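You operate a simulated robot arm through the tools that you are given. There is no shell and no other tool.

The job below is to be done with a simulated robot arm. You get a single attempt, and the scene is never put back.

TASK
Tidy the fruit: bananas on their hanger, lemon half in the teal bowl.
Fine: stand the bowl on the placemat and slide the hanger about a hand back from the edge.
Where things are to end (x, y in the base frame): banana hanger within 0.04 m of [0.97, -0.45].
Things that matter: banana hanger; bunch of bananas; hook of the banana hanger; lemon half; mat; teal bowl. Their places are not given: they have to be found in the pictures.

Only the result counts: the job must be done as asked and must still hold three seconds after the hand-in. Knocking over, shifting, dropping, spilling or breaking anything else fails it.

THE ROBOT
A 6-joint arm with a three-finger gripper, fixed in place. Base frame: the origin is on the floor under the middle of its stand, x ahead of it, y to its left, z up. Units: m, rad, N and s.
It reaches about 1.213 m from its shoulder. Its first joint turns from -2.897 to 2.897 rad. Payload 4.89 kg.
The tool frame sits at the grasp point between the pads (the TCP): z along the fingers, y along the line on which they close. The tips reach 0.03 m beyond it. The gripper opens to 0.164 m; its body begins 0.125 m behind the TCP.
Orientation is told as [roll, pitch, yaw] about the base's x, y, z axes, in that order, counted from this pose: with the fingers straight down and closing along the base's y, the tool's x points along the base's -x, its y along +y and its z along -z.

THE INTERFACE
- The arm moves only by the tool servo_tool. Its argument "rows" is a list of rows, each a list of 7 numbers: the turn, a rotation vector about the base's x, y, z in units of 90 degrees (1.0 is 90 degrees), then the shift along the base's x, y, z in units of 100 mm (1.0 is 100 mm), then the finger opening in mm, from 0 to 164. In form: [[wx, wy, wz, x, y, z, gripper], ...]. A call has 1 to 20 rows; each row is the pose to reach, as a shift and turn from the pose commanded when the call began. A call with a number of a shift or a turn outside -1 to 1 is refused whole. A row lasts 0.2 s, in which the tool goes at most 0.05 m and 0.15 rad; a call with a longer step from one row to the next is refused whole, and so is a gripper value outside its range. A pose out of reach is approached as far as the arm can. The call stops where the force on the tool passes 50 N (or 10 N more than at its start, if that is more) or the arm is blocked; 0.2 s more then pass. Each finger travels about 0.108 m/s and halts on what it meets, pressing with about 33 N; the grip force reading is that of the motor and also rises with nothing between the fingers. The clock runs only during rows and for 0.2 s after the last one: add rows that repeat a pose to give the fingers time. It gives the time, the measured TCP pose, the force on the tool (base axes), the opening and the grip force at its end, in the units of the frame above (readings bear some noise), with the torque about the TCP (base axes, N m) and any sound that the robot's microphone picked up.
- Cameras (640 x 400 px; columns grow to the right, rows downward): "scene" is fixed at [0.2193, -0.4991, 1.3375]; the picture's right is [-0.05, -1.00, 0.00], its down [-0.67, 0.03, -0.75] and it looks along [0.74, -0.04, -0.67] (base axes); focal length 285 px, centre (320, 200). "wrist" rides on the gripper at [0.076, -0.002, -0.152] in the tool frame; the picture's right is [0.02, 1.00, 0.00], its down [-0.88, 0.02, -0.47] and it looks along [-0.47, 0.01, 0.88] (tool axes); focal length 247 px, centre (320, 200).
- get_image(camera): a new picture of that camera. It takes no simulated time.
- lift_body(by): moves the trunk up (or, below 0, down) by that many m; the arm rides with it, the base frame stays. It gives what a move gives, with no picture.
- point_at(camera, pixels): for up to 12 pixels [column, row] of the newest picture of that camera ("zoom" is the newest enlarged one), the place [x, y, z] in the base frame of the surface seen there, good to about 0.003 m. It takes no simulated time.
- inspect(camera, box): a new picture of the part [left, top, right, bottom] of that camera's present view, enlarged. It takes no simulated time.
- hand_in(): hands the job in; it is judged then, once.

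Leave the gripper open and the arm clear of the work at the hand-in unless told otherwise.

The tools are called after "Request:" as name(argument=value, ...) on one line, values as JSON. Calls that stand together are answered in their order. servo_tool: Moves the arm, as the interface text tells. Its arguments: {"type":"object","properties":{"rows":{"type":"array"}},"required":["rows"]} The other tools are called the same way: lift_body (by) moves the trunk up or down; get_image (camera) takes a picture; point_at (camera, pixels) gives the place of the surface under pixels of a picture; inspect (camera, box) takes an enlarged picture of a part of a camera's view; hand_in () hands the job in.

At the start:

```text
time: 0.0
tool_pos: [0.5832, -0.2394, 1.1438]
orientation: [0.0, 0.0, 0.0]
wrist_force: [-0.7, 0.8, 0.0]
torque: [-0.01, -0.01, 0.01]
opening: 0.164
grasp_force: 0.0
trunk travel left (down, up): [-0.175, 0.215]
```

scene: 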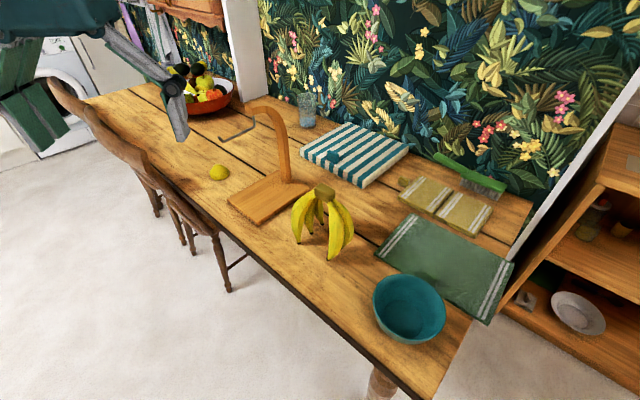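
wrist: 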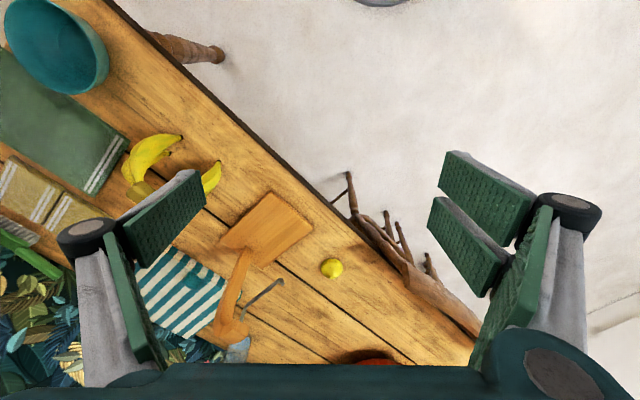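

I see the hanger (wooden base near [270,198], arch at [280,140], hook at about [240,130]), the bananas at [325,215], the lemon half at [219,172], the bowl at [408,308] and the mat at [445,265]. I will take enlarged views first to find exact places.

Request:
inspect(camera="scene", box=[190, 90, 370, 270])

Request:
point_at(camera="scene", pixels=[[219, 172], [230, 203], [262, 223], [307, 190], [270, 173], [288, 178], [268, 107], [222, 139], [254, 118], [325, 192], [408, 315], [445, 265]])

```text
2.22 times, centred on (280, 180) of scene
```

zoom: 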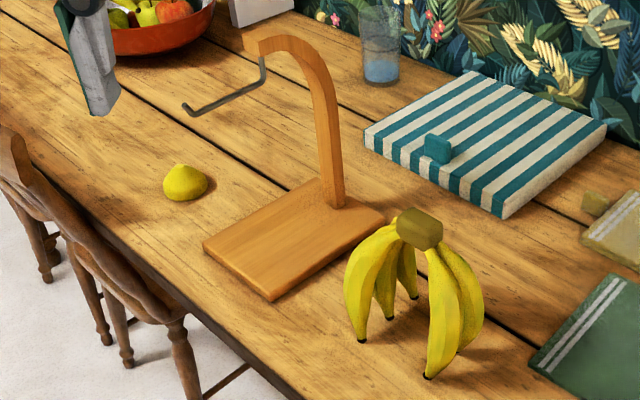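

```text
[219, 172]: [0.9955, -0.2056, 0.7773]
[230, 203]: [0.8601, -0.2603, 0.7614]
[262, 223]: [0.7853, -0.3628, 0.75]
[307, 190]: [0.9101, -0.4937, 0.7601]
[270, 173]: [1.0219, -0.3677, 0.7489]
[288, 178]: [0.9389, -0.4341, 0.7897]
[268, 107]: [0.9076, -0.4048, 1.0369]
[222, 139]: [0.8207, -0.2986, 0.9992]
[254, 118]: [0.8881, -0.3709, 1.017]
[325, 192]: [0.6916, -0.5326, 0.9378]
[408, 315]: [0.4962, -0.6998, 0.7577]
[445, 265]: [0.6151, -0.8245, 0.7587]
```

The hook is a thin wire: it drops from the arch's end (zoom [262,60]), runs to [195,113] and turns up at [183,103]. I need exact points on the hanger base corners, hook and banana crown, so I query the zoom.

Request:
point_at(camera="zoom", pixels=[[206, 243], [270, 296], [380, 215], [312, 184], [262, 62], [263, 77], [240, 92], [215, 104], [195, 112], [185, 105], [420, 215], [420, 240]])

Request:
inspect(camera="scene", box=[280, 170, 370, 270])

```text
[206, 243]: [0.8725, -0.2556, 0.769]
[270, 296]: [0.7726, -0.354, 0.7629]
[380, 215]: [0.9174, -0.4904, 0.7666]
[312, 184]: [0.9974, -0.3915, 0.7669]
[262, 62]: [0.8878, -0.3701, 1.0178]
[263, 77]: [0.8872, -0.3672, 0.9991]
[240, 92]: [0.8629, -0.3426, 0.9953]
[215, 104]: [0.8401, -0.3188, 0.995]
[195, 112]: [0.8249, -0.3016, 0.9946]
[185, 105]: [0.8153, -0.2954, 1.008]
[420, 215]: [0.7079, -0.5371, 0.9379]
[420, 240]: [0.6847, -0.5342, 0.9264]
```

```text
4.00 times, centred on (325, 220) of scene
```

zoom: 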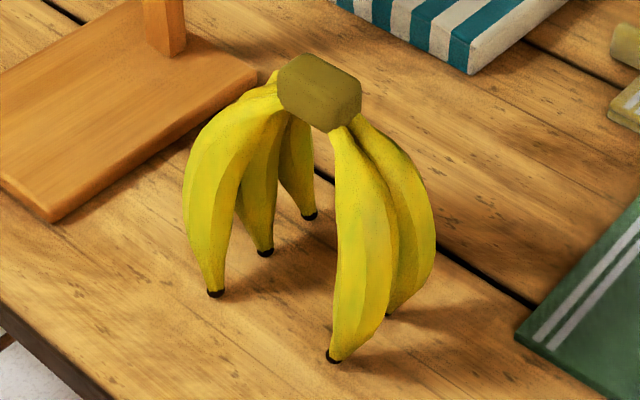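

The crown is a block with bananas splaying to two sides, leaving a passage underneath for the hook wire. I query the banana feet and crown corners in this zoom, then bowl, mat and striped box in the scene picture.

Request:
point_at(camera="zoom", pixels=[[215, 290], [265, 250], [310, 214], [335, 354], [390, 312], [283, 78], [305, 60], [355, 85], [335, 100], [330, 125], [282, 100], [320, 80]])

Request:
point_at(camera="scene", pixels=[[411, 216], [512, 264], [487, 320], [378, 250], [302, 152], [365, 186], [374, 292], [444, 320], [420, 278], [395, 338], [408, 310], [307, 120]])

Request:
inspect(camera="scene", box=[350, 190, 550, 380])

```text
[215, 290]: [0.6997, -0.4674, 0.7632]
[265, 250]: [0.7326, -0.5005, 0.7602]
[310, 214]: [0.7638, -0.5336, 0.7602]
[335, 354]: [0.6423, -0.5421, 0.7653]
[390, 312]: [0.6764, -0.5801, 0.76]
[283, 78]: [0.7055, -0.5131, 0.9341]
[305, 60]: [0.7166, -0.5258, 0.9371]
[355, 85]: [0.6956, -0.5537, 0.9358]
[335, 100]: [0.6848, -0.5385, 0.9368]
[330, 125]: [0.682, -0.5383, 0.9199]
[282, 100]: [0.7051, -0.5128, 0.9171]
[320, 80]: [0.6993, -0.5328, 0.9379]
```

```text
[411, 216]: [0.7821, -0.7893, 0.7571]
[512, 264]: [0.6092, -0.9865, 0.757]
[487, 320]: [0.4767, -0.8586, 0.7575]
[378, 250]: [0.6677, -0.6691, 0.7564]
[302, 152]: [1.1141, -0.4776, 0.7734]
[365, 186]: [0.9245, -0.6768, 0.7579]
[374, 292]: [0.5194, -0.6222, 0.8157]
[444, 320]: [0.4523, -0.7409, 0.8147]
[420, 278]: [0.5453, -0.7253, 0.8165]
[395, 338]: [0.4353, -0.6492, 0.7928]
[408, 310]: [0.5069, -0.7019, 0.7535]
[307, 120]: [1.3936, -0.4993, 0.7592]
```

```text
2.11 times, centred on (450, 285) of scene
```

zoom: 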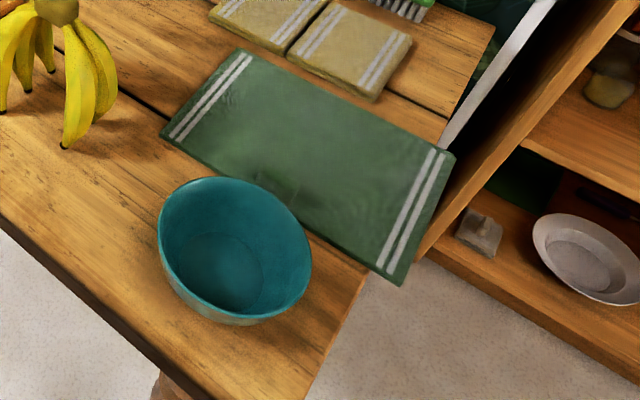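

The bowl rim is at z≈0.816 around (0.49,-0.68) with diameter about 0.14; the mat centre is near (0.634,-0.826). Before moving I check the shelf, wall and other obstacles' places, and the table edge.

Request:
point_at(camera="scene", pixels=[[505, 290], [560, 190], [600, 170], [630, 110], [530, 215], [450, 170], [425, 195], [465, 215], [210, 105], [306, 100], [190, 115], [330, 155]])

Request:
point_at(camera="zoom", pixels=[[165, 225], [235, 180], [305, 235], [310, 260], [255, 312], [200, 300], [220, 240], [240, 260], [200, 250], [300, 215], [175, 195], [270, 200]])

Request:
inspect(camera="scene", box=[210, 90, 310, 190])

```text
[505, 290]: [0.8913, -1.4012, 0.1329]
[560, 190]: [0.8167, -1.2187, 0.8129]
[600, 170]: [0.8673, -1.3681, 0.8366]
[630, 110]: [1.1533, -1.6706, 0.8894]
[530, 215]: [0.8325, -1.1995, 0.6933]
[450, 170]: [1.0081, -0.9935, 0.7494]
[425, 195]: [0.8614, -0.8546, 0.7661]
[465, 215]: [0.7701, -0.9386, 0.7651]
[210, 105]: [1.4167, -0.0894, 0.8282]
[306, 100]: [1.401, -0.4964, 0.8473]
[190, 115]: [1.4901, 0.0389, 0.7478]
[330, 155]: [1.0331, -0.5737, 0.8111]
```

```text
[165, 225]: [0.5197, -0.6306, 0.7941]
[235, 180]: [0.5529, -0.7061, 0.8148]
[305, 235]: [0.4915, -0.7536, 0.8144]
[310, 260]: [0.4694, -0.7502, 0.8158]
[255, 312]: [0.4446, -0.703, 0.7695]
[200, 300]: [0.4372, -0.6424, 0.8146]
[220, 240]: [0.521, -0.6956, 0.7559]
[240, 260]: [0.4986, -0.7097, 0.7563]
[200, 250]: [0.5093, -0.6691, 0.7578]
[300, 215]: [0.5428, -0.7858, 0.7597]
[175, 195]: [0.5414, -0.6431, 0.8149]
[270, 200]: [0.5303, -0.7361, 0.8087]
```

```text
4.00 times, centred on (260, 140) of scene
```

zoom: 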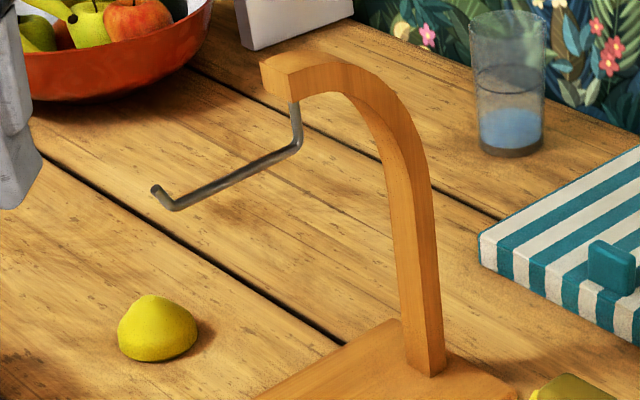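

The zoom shows the hook clearly: wire drops at [296,105]→[296,145], runs to [175,206], tip up at [157,188]. I query exact points on the wire and arch.

Request:
point_at(camera="zoom", pixels=[[296, 110], [296, 142], [260, 165], [225, 183], [190, 201], [175, 207], [156, 188], [275, 80], [310, 62], [350, 80], [400, 190], [425, 350]])

Request:
point_at(camera="scene", pixels=[[219, 168], [211, 173], [228, 173], [219, 179], [288, 100], [270, 98], [283, 160], [296, 181], [180, 130], [170, 80]])

```text
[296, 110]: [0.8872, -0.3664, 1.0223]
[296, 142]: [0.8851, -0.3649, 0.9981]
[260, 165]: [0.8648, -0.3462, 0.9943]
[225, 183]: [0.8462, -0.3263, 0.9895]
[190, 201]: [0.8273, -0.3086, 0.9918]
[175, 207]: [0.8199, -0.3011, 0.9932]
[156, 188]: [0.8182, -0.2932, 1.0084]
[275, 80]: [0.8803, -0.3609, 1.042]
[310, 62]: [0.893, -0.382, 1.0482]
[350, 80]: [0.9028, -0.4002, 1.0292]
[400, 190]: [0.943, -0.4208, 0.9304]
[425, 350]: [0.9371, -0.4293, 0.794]
```

```text
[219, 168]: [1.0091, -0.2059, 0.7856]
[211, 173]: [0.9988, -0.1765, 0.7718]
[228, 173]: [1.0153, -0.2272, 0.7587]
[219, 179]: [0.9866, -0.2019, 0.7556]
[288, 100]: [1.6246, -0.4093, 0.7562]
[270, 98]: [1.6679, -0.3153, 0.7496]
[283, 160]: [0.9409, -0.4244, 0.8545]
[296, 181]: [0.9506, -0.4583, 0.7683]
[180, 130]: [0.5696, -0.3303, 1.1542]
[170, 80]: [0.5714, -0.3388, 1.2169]
```

Hook wire runs from (0.886,-0.365) to (0.818,-0.299) at z≈0.992, tip up to ~1.01; the passage of the banana bunch is nearly parallel to it (about -46°). I begin by moving the arm toward -y at safe height (z 1.14), to look at the crown from above on the way to the bowl.

Request:
servo_tool(rows=[[0, 0, 0, 0, -0.35, 0, 164], [0, 0, 0, 0, -0.7, 0, 164], [0, 0, 0, 0, -1, 0, 164]])

Request:
servo_tool(rows=[[0, 0, 0, 0, -0.4, 0, 164], [0, 0, 0, 0, -0.8, 0, 164], [0, 0, 0, 0, -1, 0, 164]])

Request:
servo_tool(rows=[[0, 0, 0, 0, -0.4, 0, 164], [0, 0, 0, 0, -0.8, 0, 164], [0, 0, 0, 0, -0.95, 0, 164]])

Request:
get_image(camera="wrist")

```text
time: 0.8
tool_pos: [0.5843, -0.3367, 1.1434]
orientation: [0.0, 0.0, 0.001]
wrist_force: [-0.4, 1.4, 0.7]
torque: [-0.16, -0.04, 0.0]
opening: 0.1639
grasp_force: 0.1
trunk travel left (down, up): [-0.175, 0.215]
```

```text
time: 1.6
tool_pos: [0.5862, -0.4392, 1.1423]
orientation: [-0.002, 0.001, 0.002]
wrist_force: [0.0, 0.2, 0.6]
torque: [-0.12, 0.01, -0.01]
opening: 0.1641
grasp_force: 0.1
trunk travel left (down, up): [-0.175, 0.215]
```

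```text
time: 2.4
tool_pos: [0.5836, -0.5336, 1.1452]
orientation: [-0.001, 0.0, 0.002]
wrist_force: [-0.3, 0.7, 0.1]
torque: [-0.06, 0.03, 0.01]
opening: 0.164
grasp_force: 0.1
trunk travel left (down, up): [-0.175, 0.215]
```

```text
taken
```

wrist: 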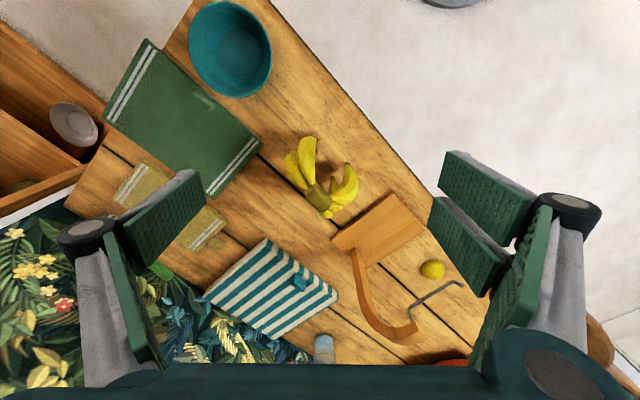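

The wrist view shows the bunch from above at [320,190], the bowl at [230,50] and the hanger at [390,270]. I zoom on the bunch and on the bowl for measurements.

Request:
inspect(camera="wrist", box=[270, 120, 370, 240])

Request:
point_at(camera="zoom", pixels=[[320, 200]])

Request:
point_at(camera="wrist", pixels=[[190, 50], [270, 52], [230, 3], [232, 96], [198, 20], [262, 80], [200, 80], [262, 20], [165, 215], [150, 240], [470, 195], [460, 245]])

```text
3.33 times, centred on (320, 180) of wrist
```

zoom: 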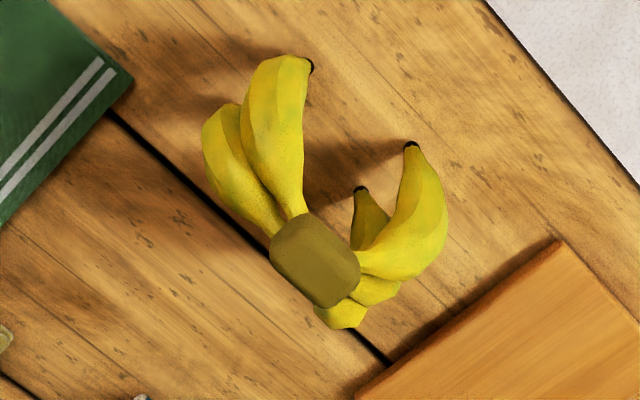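

```text
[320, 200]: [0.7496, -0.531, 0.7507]
```

```text
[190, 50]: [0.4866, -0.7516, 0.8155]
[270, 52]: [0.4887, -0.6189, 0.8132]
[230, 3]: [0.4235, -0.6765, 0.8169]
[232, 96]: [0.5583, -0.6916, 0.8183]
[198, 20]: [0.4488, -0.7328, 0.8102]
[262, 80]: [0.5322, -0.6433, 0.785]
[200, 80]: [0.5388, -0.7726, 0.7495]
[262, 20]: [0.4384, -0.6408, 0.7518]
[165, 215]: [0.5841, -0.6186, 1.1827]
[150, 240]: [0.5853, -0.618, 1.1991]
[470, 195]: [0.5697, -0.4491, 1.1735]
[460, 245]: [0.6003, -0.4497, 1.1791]
```

The bowl rim spans y -0.752…-0.619 and x 0.4235…0.558, so centre (0.491,-0.685), radius 0.068; the open pads (±0.082) straddle it with 14 mm each side. I move above the bowl at z≈1.05.

Request:
servo_tool(rows=[[0, 0, 0, -0.2, -0.35, 0, 164], [0, 0, 0, -0.4, -0.7, 0, 164], [0, 0, 0, -0.55, -0.9, 0, 164]])

Request:
servo_tool(rows=[[0, 0, 0, -0.15, -0.3, -0.25, 164], [0, 0, 0, -0.372, -0.606, -0.3, 164], [0, 0, 0, -0.372, -0.606, -0.7, 164], [0, 0, 0, -0.372, -0.606, -1, 164]])

Request:
get_image(camera="wrist")

Request:
get_image(camera="scene")

```text
time: 3.2
tool_pos: [0.5295, -0.6265, 1.143]
orientation: [0.001, 0.0, 0.003]
wrist_force: [0.6, 0.3, 0.9]
torque: [-0.12, 0.09, 0.0]
opening: 0.1639
grasp_force: 0.1
trunk travel left (down, up): [-0.175, 0.215]
```

```text
time: 4.2
tool_pos: [0.4873, -0.6879, 1.0449]
orientation: [0.0, -0.002, -0.001]
wrist_force: [-0.2, 0.9, 0.0]
torque: [-0.06, -0.11, 0.0]
opening: 0.1643
grasp_force: 0.0
trunk travel left (down, up): [-0.175, 0.215]
```

```text
taken
```

wrist: 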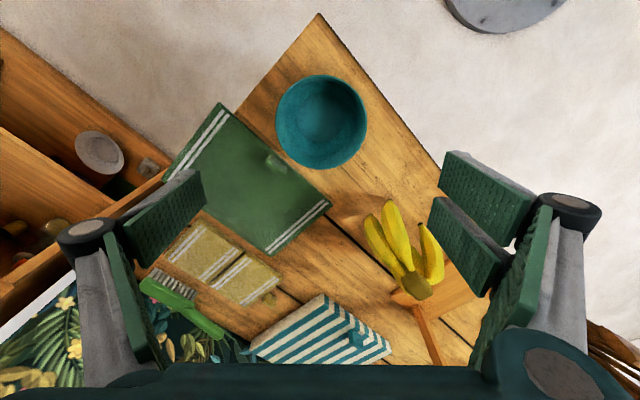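

```text
taken
```

scene: 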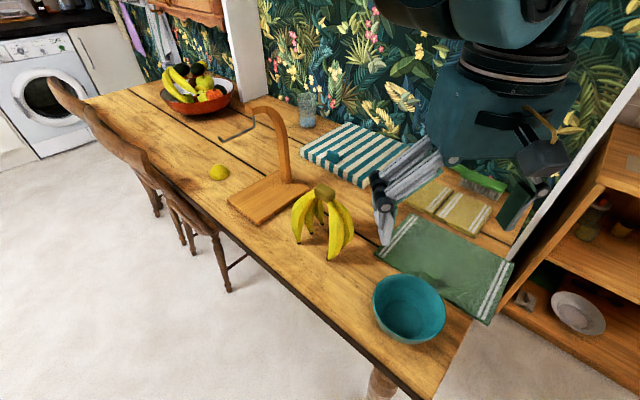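

I notice a faint spot on the mat at wrist [275,163] (and in the scene near [437,278]). I zoom in to see whether something lies on the mat before placing the bowl there, and re-measure the bowl.

Request:
inspect(camera="wrist", box=[180, 90, 340, 250])

Request:
point_at(camera="wrist", pixels=[[275, 163], [277, 120], [367, 121], [321, 75], [321, 168], [219, 105], [165, 182], [272, 255], [330, 204], [240, 200], [321, 115], [290, 180]])

Request:
inspect(camera="scene", box=[370, 200, 530, 340])

```text
2.50 times, centred on (260, 170) of wrist
```

zoom: 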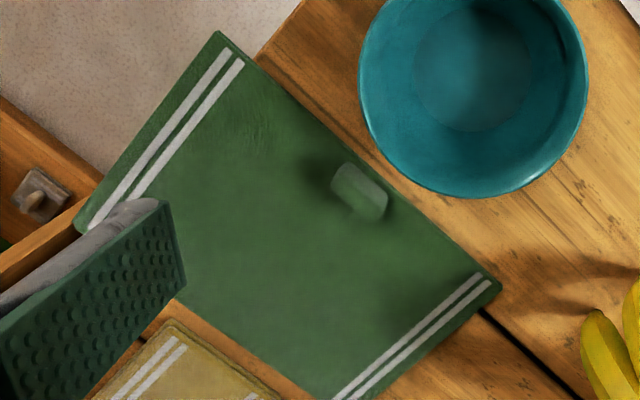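

```text
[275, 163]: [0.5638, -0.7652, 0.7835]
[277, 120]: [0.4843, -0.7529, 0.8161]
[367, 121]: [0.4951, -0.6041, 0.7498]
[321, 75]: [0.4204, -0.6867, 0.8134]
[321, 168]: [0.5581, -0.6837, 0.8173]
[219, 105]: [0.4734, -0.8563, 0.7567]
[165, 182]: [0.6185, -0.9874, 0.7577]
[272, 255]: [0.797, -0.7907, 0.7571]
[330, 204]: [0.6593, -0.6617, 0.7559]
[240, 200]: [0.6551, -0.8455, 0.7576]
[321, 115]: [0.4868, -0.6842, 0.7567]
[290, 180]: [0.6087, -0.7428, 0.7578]
```

```text
2.86 times, centred on (450, 270) of scene
```

zoom: 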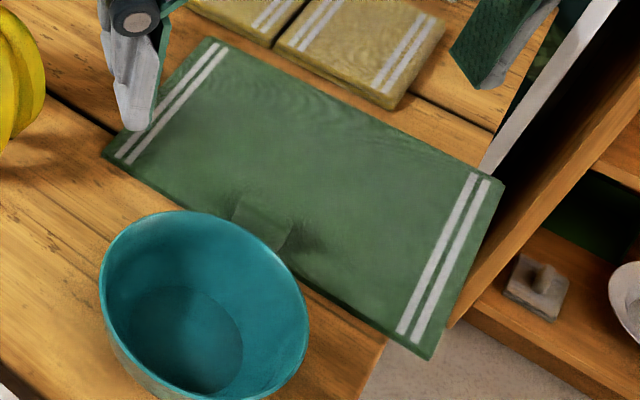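

A tab-like green block, about 26 mm high, stands on the mat's near edge at (0.564,-0.765); the mat centre is (0.637,-0.824), so the bowl (radius 0.068) at about (0.641,-0.828) clears it. The bowl is centred under the tool at (0.490,-0.686). Now I descend in steps.

Request:
servo_tool(rows=[[0, 0, 0, 0, 0, -0.4, 164], [0, 0, 0, 0, 0, -0.8, 164], [0, 0, 0, 0, 0, -1, 164]])

Request:
servo_tool(rows=[[0, 0, 0, -0.01, -0.01, -0.25, 164], [0, 0, 0, -0.01, -0.01, -0.5, 164], [0, 0, 0, -0.01, -0.01, -0.7, 164], [0, 0, 0, -0.01, -0.01, -0.7, 164]])

Request:
get_image(camera="wrist")

Request:
get_image(camera="scene")

```text
time: 5.0
tool_pos: [0.4895, -0.6873, 0.9437]
orientation: [0.0, 0.0, 0.0]
wrist_force: [0.4, -0.1, -0.2]
torque: [-0.05, -0.01, 0.02]
opening: 0.1642
grasp_force: 0.1
trunk travel left (down, up): [-0.175, 0.215]
```

```text
time: 6.0
tool_pos: [0.4898, -0.6875, 0.8739]
orientation: [0.001, 0.001, 0.0]
wrist_force: [-0.1, 0.4, 0.4]
torque: [0.05, 0.03, 0.02]
opening: 0.1638
grasp_force: 0.0
trunk travel left (down, up): [-0.175, 0.215]
```

```text
taken
```

wrist: 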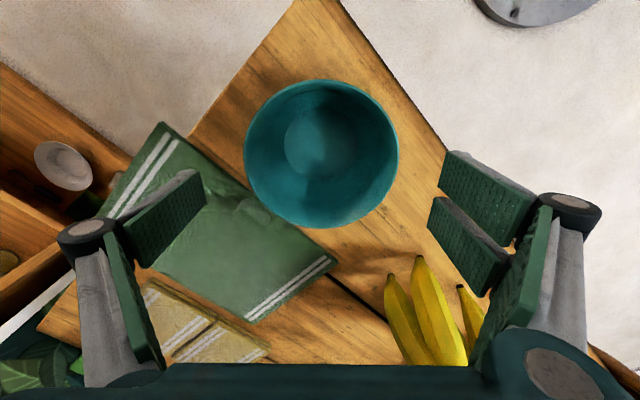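

```text
taken
```

scene: 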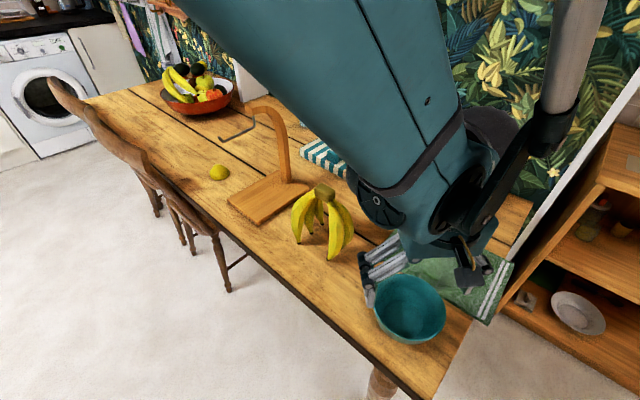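

The bowl is centred (columns 243–399, rows 79–230 match the expected projection). I descend the last 7 cm to TCP z≈0.804.

Request:
servo_tool(rows=[[0, 0, 0, 0, 0, -0.25, 164], [0, 0, 0, 0, 0, -0.45, 164], [0, 0, 0, 0, 0, -0.6, 164], [0, 0, 0, 0, 0, -0.7, 164], [0, 0, 0, 0, 0, -0.7, 164]])

Request:
get_image(camera="wrist")

Request:
inspect(camera="scene", box=[340, 200, 540, 380])

```text
time: 7.2
tool_pos: [0.491, -0.6863, 0.805]
orientation: [0.001, 0.0, 0.001]
wrist_force: [0.0, 0.0, -0.3]
torque: [0.06, -0.01, 0.01]
opening: 0.1638
grasp_force: 0.1
trunk travel left (down, up): [-0.175, 0.215]
```

```text
taken
```

wrist: 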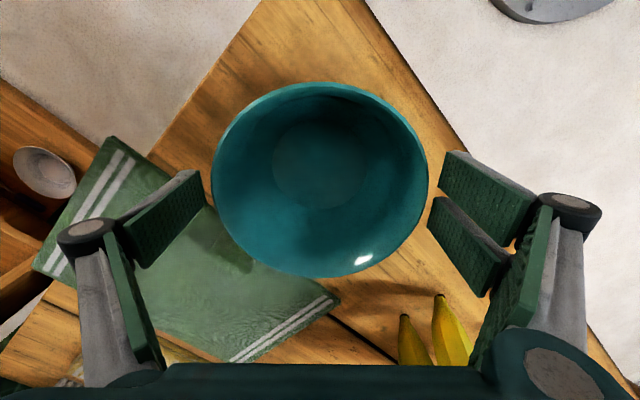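

```text
2.22 times, centred on (440, 290) of scene
```

zoom: 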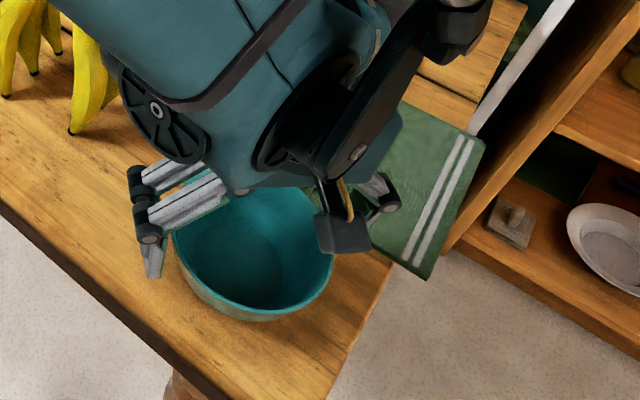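

The bowl sits between the open fingers without contact. I close on it, staying in place.

Request:
servo_tool(rows=[[0, 0, 0, 0, 0, 0, 145], [0, 0, 0, 0, 0, 0, 130], [0, 0, 0, 0, 0, 0, 115], [0, 0, 0, 0, 0, 0, 110]])

Request:
get_image(camera="wrist")

```text
time: 8.2
tool_pos: [0.4921, -0.6872, 0.805]
orientation: [-0.001, 0.0, 0.001]
wrist_force: [-0.6, 2.0, 2.9]
torque: [0.21, -0.03, 0.05]
opening: 0.1352
grasp_force: 32.3
trunk travel left (down, up): [-0.175, 0.215]
```

```text
taken
```

wrist: 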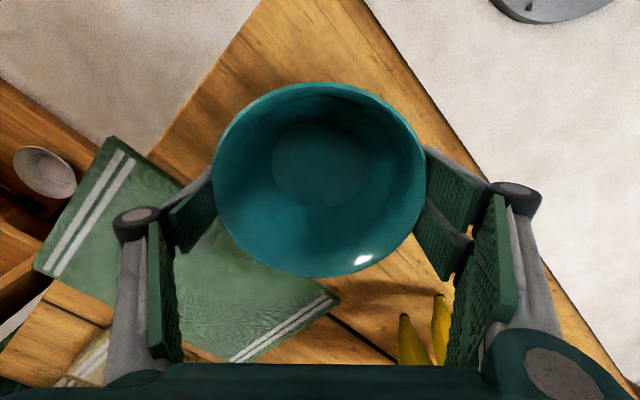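

The bowl is held (opening 0.135, 32 N). I lift it slowly by 8 cm.

Request:
servo_tool(rows=[[0, 0, 0, 0, 0, 0.1, 110], [0, 0, 0, 0, 0, 0.25, 110], [0, 0, 0, 0, 0, 0.45, 110], [0, 0, 0, 0, 0, 0.65, 110], [0, 0, 0, 0, 0, 0.8, 110], [0, 0, 0, 0, 0, 0.8, 110]])

Request:
get_image(camera="wrist")

Request:
get_image(camera="scene")

```text
time: 9.6
tool_pos: [0.4902, -0.6862, 0.8844]
orientation: [0.001, 0.0, 0.0]
wrist_force: [-0.1, -0.2, -2.8]
torque: [0.01, -0.02, -0.02]
opening: 0.1353
grasp_force: 33.0
trunk travel left (down, up): [-0.175, 0.215]
```

```text
taken
```

wrist: 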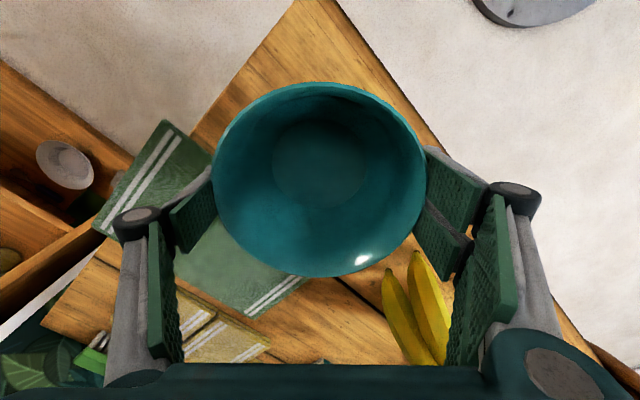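

```text
taken
```

scene: 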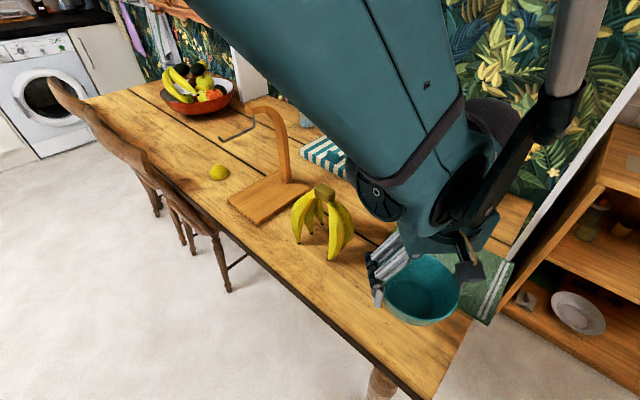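

The bowl hangs level in the grip (about 2.8 N). I carry it to above the mat at (0.641,-0.828), going to -y first to stay away from the bananas.

Request:
servo_tool(rows=[[0, 0, 0, 0.05, -0.2, 0, 110], [0, 0, 0, 0.15, -0.5, 0, 110], [0, 0, 0, 0.3, -0.8, 0, 110], [0, 0, 0, 0.5, -1, 0, 110], [0, 0, 0, 0.51, -1, 0, 110]])

Request:
servo_tool(rows=[[0, 0, 0, 0.2, -0.1, 0, 110], [0, 0, 0, 0.5, -0.2, 0, 110], [0, 0, 0, 0.8, -0.35, 0, 110], [0, 0, 0, 1, -0.42, 0, 110], [0, 0, 0, 1, -0.42, 0, 110]])

Request:
get_image(camera="wrist")

Request:
get_image(camera="scene")

```text
time: 10.8
tool_pos: [0.5424, -0.7857, 0.8822]
orientation: [0.0, -0.001, 0.002]
wrist_force: [0.1, -0.6, -2.1]
torque: [0.04, 0.0, 0.0]
opening: 0.1354
grasp_force: 33.1
trunk travel left (down, up): [-0.175, 0.215]
```

```text
time: 12.0
tool_pos: [0.6434, -0.829, 0.8803]
orientation: [0.0, 0.001, -0.001]
wrist_force: [0.2, -0.2, -3.3]
torque: [0.06, 0.04, 0.03]
opening: 0.1352
grasp_force: 33.0
trunk travel left (down, up): [-0.175, 0.215]
```

```text
taken
```

wrist: 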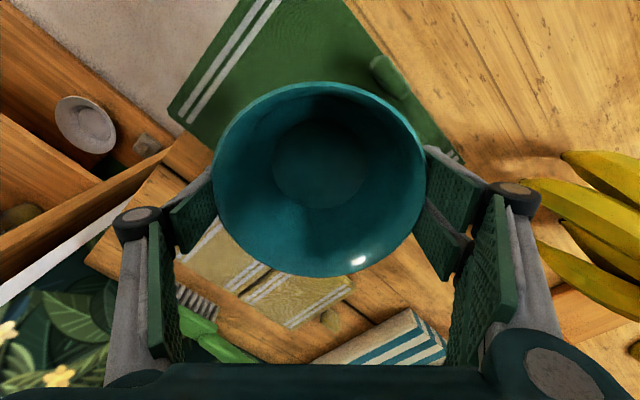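

```text
taken
```

scene: 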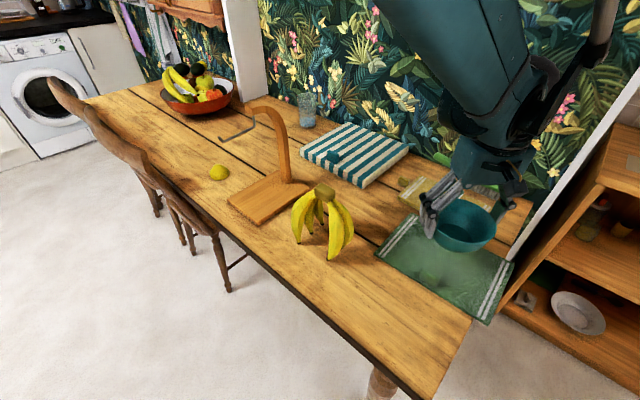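

The bowl is over the mat; the tab is visible at wrist [400,90]. I check the tab's and mat's exact points again from here before lowering.

Request:
point_at(camera="wrist", pixels=[[380, 65], [385, 80], [400, 92], [415, 105], [395, 60], [420, 90], [300, 40], [170, 108], [455, 155], [250, 200], [320, 170], [370, 70]])

Request:
inspect(camera="wrist", box=[330, 20, 490, 180])

```text
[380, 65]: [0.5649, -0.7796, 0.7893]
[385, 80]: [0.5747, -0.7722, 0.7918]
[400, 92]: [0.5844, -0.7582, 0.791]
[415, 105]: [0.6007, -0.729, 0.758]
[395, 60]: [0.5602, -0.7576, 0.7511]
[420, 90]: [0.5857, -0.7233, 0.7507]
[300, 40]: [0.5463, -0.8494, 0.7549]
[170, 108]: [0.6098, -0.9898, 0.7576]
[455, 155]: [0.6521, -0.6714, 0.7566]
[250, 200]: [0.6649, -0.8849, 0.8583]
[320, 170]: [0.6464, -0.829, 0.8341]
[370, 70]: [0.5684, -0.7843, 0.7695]
```

```text
2.50 times, centred on (410, 100) of wrist
```

zoom: 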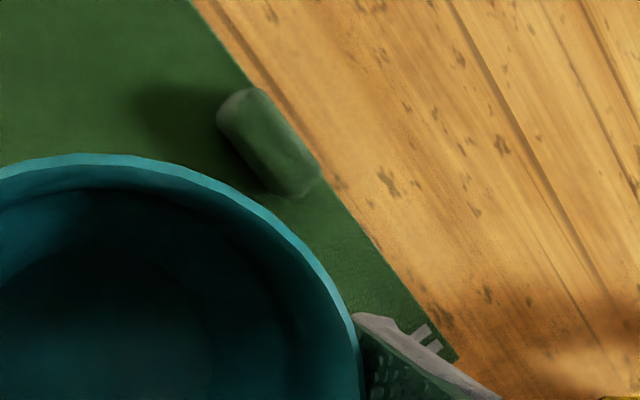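

The tab's inner face is about 87 mm from the bowl centre, so there are ~18 mm of clearance. I lower the bowl gently to the mat (contact expected at TCP z≈0.812).

Request:
servo_tool(rows=[[0, 0, 0, 0, 0, -0.2, 110], [0, 0, 0, 0, 0, -0.4, 110], [0, 0, 0, 0, 0, -0.55, 110], [0, 0, 0, 0, 0, -0.65, 110], [0, 0, 0, 0, 0, -0.69, 110], [0, 0, 0, 0, 0, -0.72, 110], [0, 0, 0, 0, 0, -0.72, 110]])

Request:
inspect(camera="scene", box=[370, 180, 530, 320])

```text
time: 13.6
tool_pos: [0.642, -0.8281, 0.8111]
orientation: [-0.001, 0.0, 0.0]
wrist_force: [0.0, -5.5, 15.8]
torque: [0.0, -0.04, 0.13]
opening: 0.1347
grasp_force: 33.2
trunk travel left (down, up): [-0.175, 0.215]
```

```text
2.86 times, centred on (450, 250) of scene
```

zoom: 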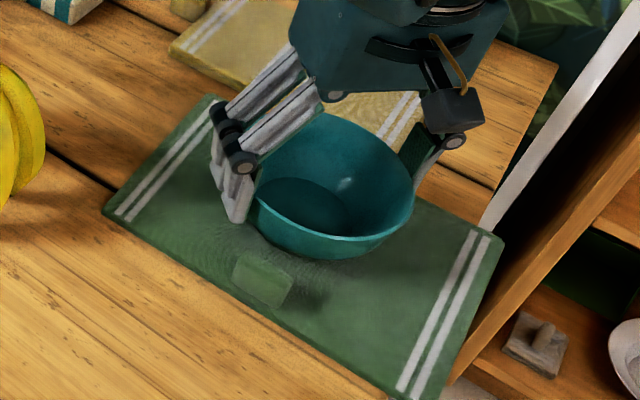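

The bowl has met the mat (15.8 N up). I ease up 1.5 mm and open the fingers fully.

Request:
servo_tool(rows=[[0, 0, 0, 0, 0, 0.015, 110], [0, 0, 0, 0, 0, 0.015, 138], [0, 0, 0, 0, 0, 0.015, 148], [0, 0, 0, 0, 0, 0.015, 164], [0, 0, 0, 0, 0, 0.015, 164]])

Request:
get_image(camera="wrist")

```text
time: 14.8
tool_pos: [0.642, -0.827, 0.8121]
orientation: [-0.002, 0.001, 0.0]
wrist_force: [-0.4, 0.2, -0.2]
torque: [-0.01, 0.01, -0.02]
opening: 0.1639
grasp_force: 0.0
trunk travel left (down, up): [-0.175, 0.215]
```

```text
taken
```

wrist: 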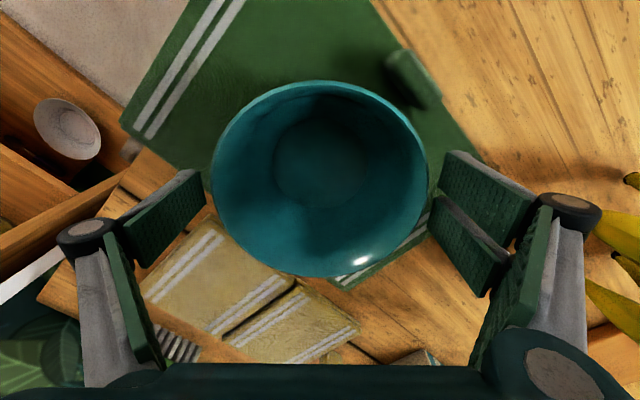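

The bowl stands free on the mat. I raise the hand straight up to clear it, then head for the lemon at z≈1.14.

Request:
servo_tool(rows=[[0, 0, 0, 0, 0, 0.2, 164], [0, 0, 0, 0, 0, 0.5, 164], [0, 0, 0, 0, 0, 0.8, 164], [0, 0, 0, 0, 0, 1, 164]])

Request:
servo_tool(rows=[[0, 0, 0, 0, 0, 0.4, 164], [0, 0, 0, 0, 0, 0.8, 164], [0, 0, 0, 0, 0, 1, 164]])

Request:
servo_tool(rows=[[0, 0, 0, 0, 0, 0.4, 164], [0, 0, 0, 0, 0.3, 0.7, 164], [0, 0, 0, 0, 0.7, 0.9, 164], [0, 0, 0, 0, 1, 1, 164]])

Request:
get_image(camera="scene")

```text
time: 15.8
tool_pos: [0.6403, -0.8274, 0.9104]
orientation: [0.0, 0.001, -0.002]
wrist_force: [-0.6, -0.9, -0.4]
torque: [0.06, 0.02, -0.03]
opening: 0.164
grasp_force: 0.1
trunk travel left (down, up): [-0.175, 0.215]
```

```text
time: 16.6
tool_pos: [0.6411, -0.8266, 1.013]
orientation: [0.0, 0.0, 0.0]
wrist_force: [0.0, -0.8, 0.3]
torque: [0.05, 0.03, 0.03]
opening: 0.1639
grasp_force: 0.1
trunk travel left (down, up): [-0.175, 0.215]
```

```text
time: 17.6
tool_pos: [0.6423, -0.7271, 1.1111]
orientation: [-0.001, -0.002, 0.0]
wrist_force: [0.4, -1.3, -0.4]
torque: [0.09, -0.03, 0.01]
opening: 0.1639
grasp_force: 0.0
trunk travel left (down, up): [-0.175, 0.215]
```

```text
taken
```

scene: 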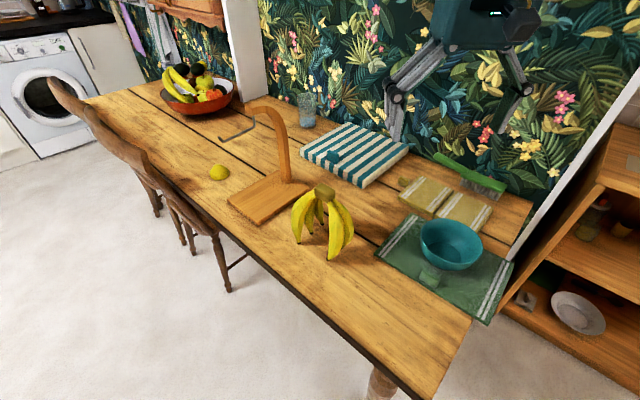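

The bowl stands properly on the mat. I travel now towards the lemon, at z≈1.15, above everything on the table.

Request:
servo_tool(rows=[[0, 0, 0, 0.1, 0.35, 0.15, 164], [0, 0, 0, 0.2, 0.7, 0.3, 164], [0, 0, 0, 0.3, 1, 0.4, 164]])

Request:
servo_tool(rows=[[0, 0, 0, 0.1, 0.45, 0, 164], [0, 0, 0, 0.2, 0.9, 0, 164], [0, 0, 0, 0.3, 1, 0, 164]])

Request:
servo_tool(rows=[[0, 0, 0, 0.1, 0.45, 0, 164], [0, 0, 0, 0.2, 0.9, 0, 164], [0, 0, 0, 0.3, 1, 0, 164]])

Request:
servo_tool(rows=[[0, 0, 0, 0.1, 0.45, 0, 164], [0, 0, 0, 0.2, 0.9, 0, 164], [0, 0, 0, 0.3, 1, 0, 164]])

Request:
servo_tool(rows=[[0, 0, 0, 0.1, 0.45, 0, 164], [0, 0, 0, 0.3, 0.9, 0, 164], [0, 0, 0, 0.4, 1, 0, 164]])

Request:
get_image(camera="wrist")

Request:
get_image(camera="scene")

```text
time: 18.4
tool_pos: [0.6711, -0.6291, 1.1514]
orientation: [0.001, 0.0, 0.002]
wrist_force: [-1.4, -0.9, -0.6]
torque: [0.14, -0.05, 0.01]
opening: 0.1638
grasp_force: 0.0
trunk travel left (down, up): [-0.175, 0.215]
```

```text
time: 19.2
tool_pos: [0.7026, -0.5269, 1.1522]
orientation: [0.001, 0.0, -0.001]
wrist_force: [-0.9, -0.4, -0.6]
torque: [0.0, -0.07, -0.02]
opening: 0.164
grasp_force: 0.1
trunk travel left (down, up): [-0.175, 0.215]
```

```text
time: 20.0
tool_pos: [0.7286, -0.4262, 1.1538]
orientation: [-0.001, -0.001, 0.002]
wrist_force: [-2.1, -0.7, 1.3]
torque: [0.05, -0.14, 0.02]
opening: 0.164
grasp_force: 0.0
trunk travel left (down, up): [-0.175, 0.215]
```

```text
time: 20.8
tool_pos: [0.7591, -0.3258, 1.1525]
orientation: [0.0, -0.001, 0.001]
wrist_force: [-0.4, -0.4, -0.3]
torque: [0.03, -0.11, -0.02]
opening: 0.1641
grasp_force: 0.0
trunk travel left (down, up): [-0.175, 0.215]
```

```text
time: 21.6
tool_pos: [0.8001, -0.2278, 1.1506]
orientation: [0.001, 0.0, 0.001]
wrist_force: [-0.2, -0.6, 0.9]
torque: [0.03, -0.1, -0.01]
opening: 0.1639
grasp_force: 0.0
trunk travel left (down, up): [-0.175, 0.215]
```

```text
taken
```

wrist: 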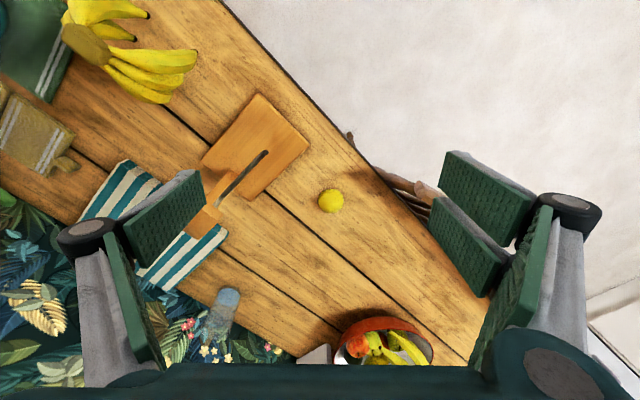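

```text
taken
```

scene: 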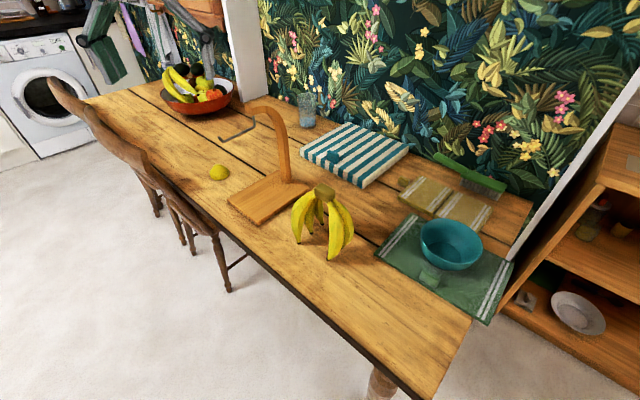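

The lemon is in the wrist picture at [331,200], and the hanger is seen from above (base [255,145], arch [205,200], hook [245,175]). I measure the lemon and the hanger base corners here.

Request:
point_at(camera="wrist", pixels=[[331, 200], [319, 201], [343, 200], [331, 189], [331, 212], [258, 96], [307, 143], [203, 158], [255, 198], [265, 153], [220, 195], [345, 145]])

Request:
inspect(camera="wrist", box=[170, 80, 350, 250])

```text
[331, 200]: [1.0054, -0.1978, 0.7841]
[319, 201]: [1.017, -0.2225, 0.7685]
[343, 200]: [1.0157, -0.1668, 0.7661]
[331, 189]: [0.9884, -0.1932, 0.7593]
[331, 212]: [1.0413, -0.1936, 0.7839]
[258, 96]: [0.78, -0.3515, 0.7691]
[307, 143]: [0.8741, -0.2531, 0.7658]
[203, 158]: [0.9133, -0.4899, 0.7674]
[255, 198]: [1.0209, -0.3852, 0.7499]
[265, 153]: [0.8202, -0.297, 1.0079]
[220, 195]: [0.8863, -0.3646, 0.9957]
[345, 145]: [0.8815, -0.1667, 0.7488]
```

```text
2.35 times, centred on (260, 165) of wrist
```

zoom: 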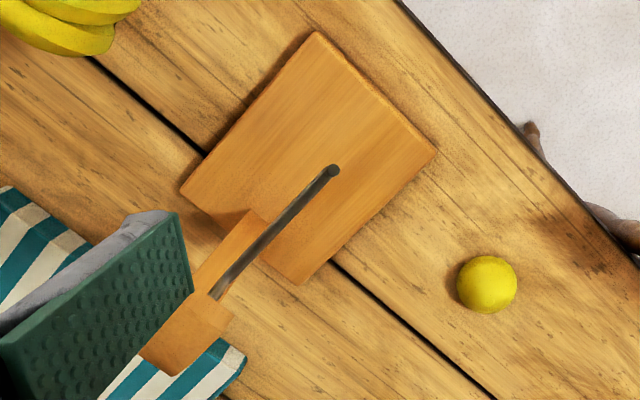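

The lemon centre is about (1.014,-0.196), about 53 mm wide, top z≈0.79. I move above it while narrowing the fingers to 100 mm.

Request:
servo_tool(rows=[[0, 0, 0, 0.4, 0.1, 0, 140], [0, 0, 0, 0.8, 0.2, -0.1, 120], [0, 0, 0, 1, 0.32, -0.3, 100]])

Request:
servo_tool(rows=[[0, 0, 0, 0.4, 0, -0.2, 100], [0, 0, 0, 0.8, 0, -0.4, 100], [0, 0, 0, 1, 0, -0.7, 100], [0, 0, 0, 1, 0, -1, 100]])

Request:
get_image(camera="wrist")

Request:
get_image(camera="scene")

```text
time: 22.4
tool_pos: [0.8993, -0.198, 1.1253]
orientation: [0.0, -0.001, 0.0]
wrist_force: [-1.8, -0.5, 0.6]
torque: [0.03, -0.08, 0.01]
opening: 0.1
grasp_force: 0.2
trunk travel left (down, up): [-0.175, 0.215]
```

```text
time: 23.4
tool_pos: [1.0022, -0.1988, 1.0233]
orientation: [-0.002, 0.0, 0.002]
wrist_force: [0.7, -0.5, -0.4]
torque: [-0.03, 0.08, 0.0]
opening: 0.0995
grasp_force: 0.0
trunk travel left (down, up): [-0.175, 0.215]
```

```text
taken
```

wrist: 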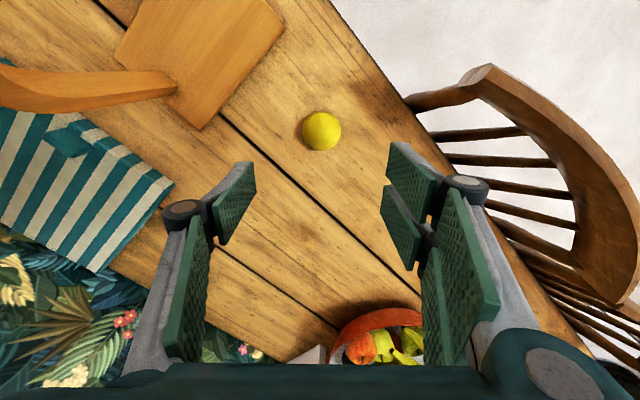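

```text
taken
```

scene: 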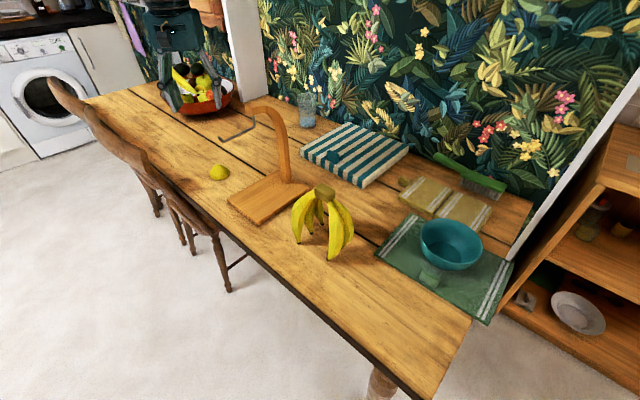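

The lemon appears at wrist [321,131]. I measure its edges again from here.

Request:
point_at(camera="wrist", pixels=[[321, 131], [304, 131], [339, 131], [321, 114], [321, 149], [310, 120], [333, 143], [310, 143], [333, 120]])

Request:
inspect(camera="wrist", box=[280, 90, 360, 170])

```text
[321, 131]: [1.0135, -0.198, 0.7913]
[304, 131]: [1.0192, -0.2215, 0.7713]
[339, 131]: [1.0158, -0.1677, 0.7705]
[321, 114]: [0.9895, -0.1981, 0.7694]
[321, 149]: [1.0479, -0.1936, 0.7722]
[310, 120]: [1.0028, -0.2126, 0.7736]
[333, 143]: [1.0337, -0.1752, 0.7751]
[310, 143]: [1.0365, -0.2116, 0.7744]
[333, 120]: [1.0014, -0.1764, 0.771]
```

```text
5.00 times, centred on (320, 130) of wrist
```

zoom: 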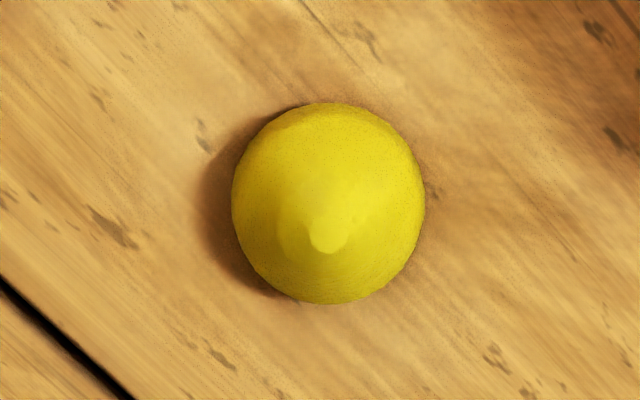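

The lemon centre is (1.018,-0.195) with radius ≈0.029. I descend over it in two steps.

Request:
servo_tool(rows=[[0, 0, 0, 0.1, 0, -0.4, 100], [0, 0, 0, 0.17, 0.01, -0.8, 100], [0, 0, 0, 0.17, 0.01, -1, 100]])

Request:
servo_tool(rows=[[0, 0, 0, 0, 0, -0.3, 100], [0, 0, 0, 0, 0, -0.6, 100], [0, 0, 0, 0, 0, -0.75, 100], [0, 0, 0, 0, 0, -0.75, 100]])

Request:
get_image(camera="wrist")

Request:
get_image(camera="scene")

```text
time: 24.2
tool_pos: [1.0207, -0.1968, 0.9235]
orientation: [0.001, 0.0, -0.001]
wrist_force: [0.4, 0.9, -0.1]
torque: [0.05, -0.04, 0.0]
opening: 0.1
grasp_force: 0.0
trunk travel left (down, up): [-0.175, 0.215]
```

```text
time: 25.2
tool_pos: [1.0189, -0.1964, 0.8481]
orientation: [0.0, 0.0, -0.001]
wrist_force: [-0.4, 0.4, -0.5]
torque: [0.03, 0.04, 0.01]
opening: 0.1001
grasp_force: 0.1
trunk travel left (down, up): [-0.175, 0.215]
```

```text
taken
```

wrist: 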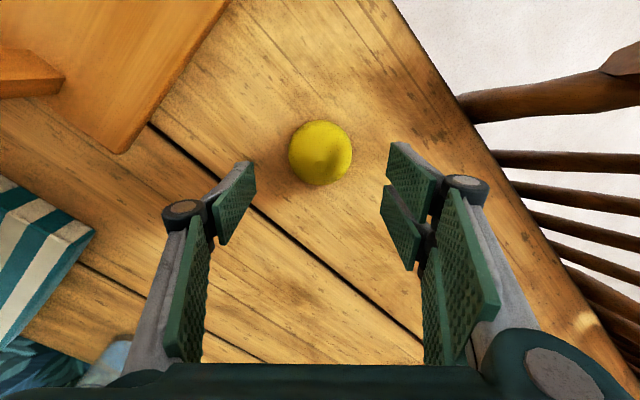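

```text
taken
```

scene: 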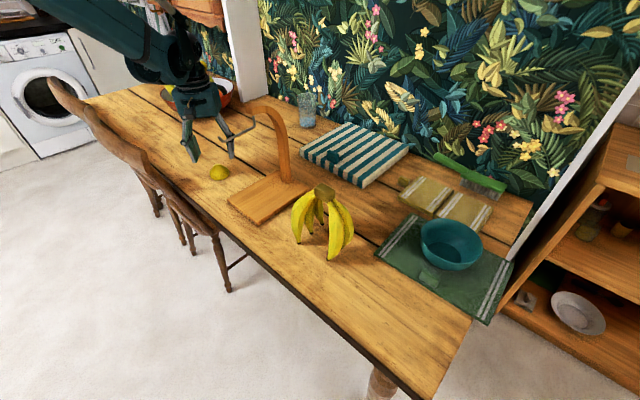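

The lemon is nicely between the fingers at [321,152] (about 4 mm toward -x of the axis). A chair back shows at the right; I check how high and near it is before descending the last part.

Request:
point_at(camera="wrist", pixels=[[490, 105], [560, 97], [620, 85], [520, 160], [540, 185], [580, 245], [610, 285], [630, 330]])

```text
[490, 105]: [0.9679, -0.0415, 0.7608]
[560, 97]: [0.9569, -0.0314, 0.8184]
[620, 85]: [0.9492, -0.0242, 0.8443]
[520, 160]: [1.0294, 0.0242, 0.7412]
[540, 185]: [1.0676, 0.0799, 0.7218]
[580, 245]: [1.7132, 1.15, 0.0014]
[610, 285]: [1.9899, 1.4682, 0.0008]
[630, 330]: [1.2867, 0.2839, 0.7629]
```

The chair's nearest part (0.968,-0.042) stays well outside the fingers. I descend the last 6.3 cm, shifting 3 mm to -x, and then close.

Request:
servo_tool(rows=[[0, 0, 0, -0.03, 0, -0.25, 100], [0, 0, 0, -0.03, 0, -0.45, 100], [0, 0, 0, -0.03, 0, -0.58, 100], [0, 0, 0, -0.03, 0, -0.63, 100], [0, 0, 0, -0.03, 0, -0.63, 100]])

Request:
get_image(camera="wrist")

Request:
inspect(camera="scene", box=[150, 90, 290, 210])

```text
time: 26.4
tool_pos: [1.0156, -0.1968, 0.7873]
orientation: [0.0, 0.0, 0.001]
wrist_force: [-0.2, -0.9, -0.3]
torque: [-0.02, 0.03, 0.01]
opening: 0.0999
grasp_force: 0.1
trunk travel left (down, up): [-0.175, 0.215]
```

```text
taken
```

wrist: 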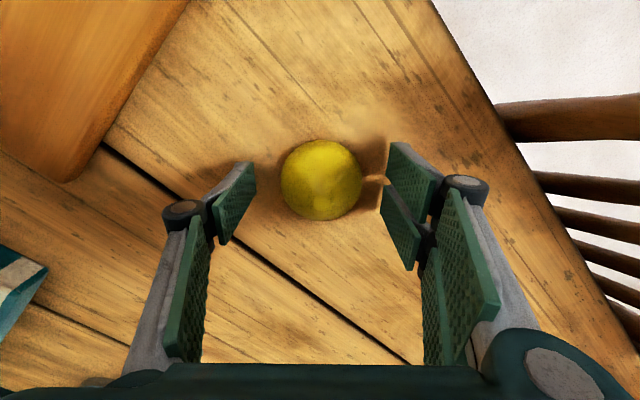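

```text
3.33 times, centred on (220, 150) of scene
```

zoom: 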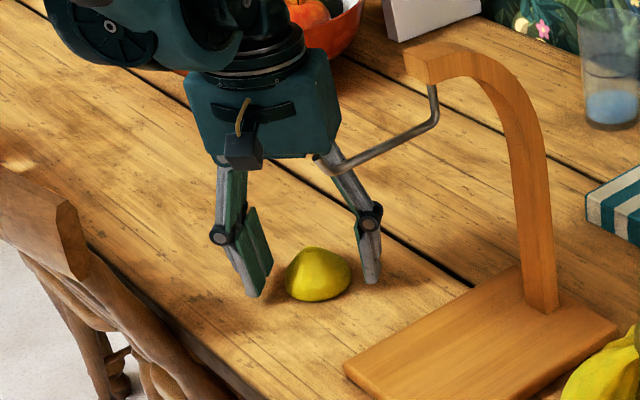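

The lemon is centred between the finger tips near the table. I close the fingers.

Request:
servo_tool(rows=[[0, 0, 0, -0.03, 0, 0, 80], [0, 0, 0, -0.04, 0, 0, 60], [0, 0, 0, -0.04, 0, 0, 40], [0, 0, 0, -0.04, 0, 0, 35], [0, 0, 0, -0.04, 0, 0, 35]])

Request:
get_image(camera="wrist")

```text
time: 27.6
tool_pos: [1.0111, -0.1961, 0.784]
orientation: [0.001, 0.0, 0.001]
wrist_force: [-0.4, 0.6, -0.2]
torque: [-0.04, 0.03, -0.05]
opening: 0.058
grasp_force: 33.6
trunk travel left (down, up): [-0.175, 0.215]
```

```text
taken
```

wrist: 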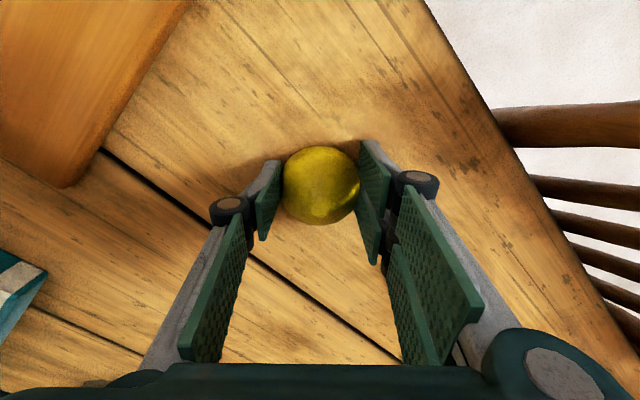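

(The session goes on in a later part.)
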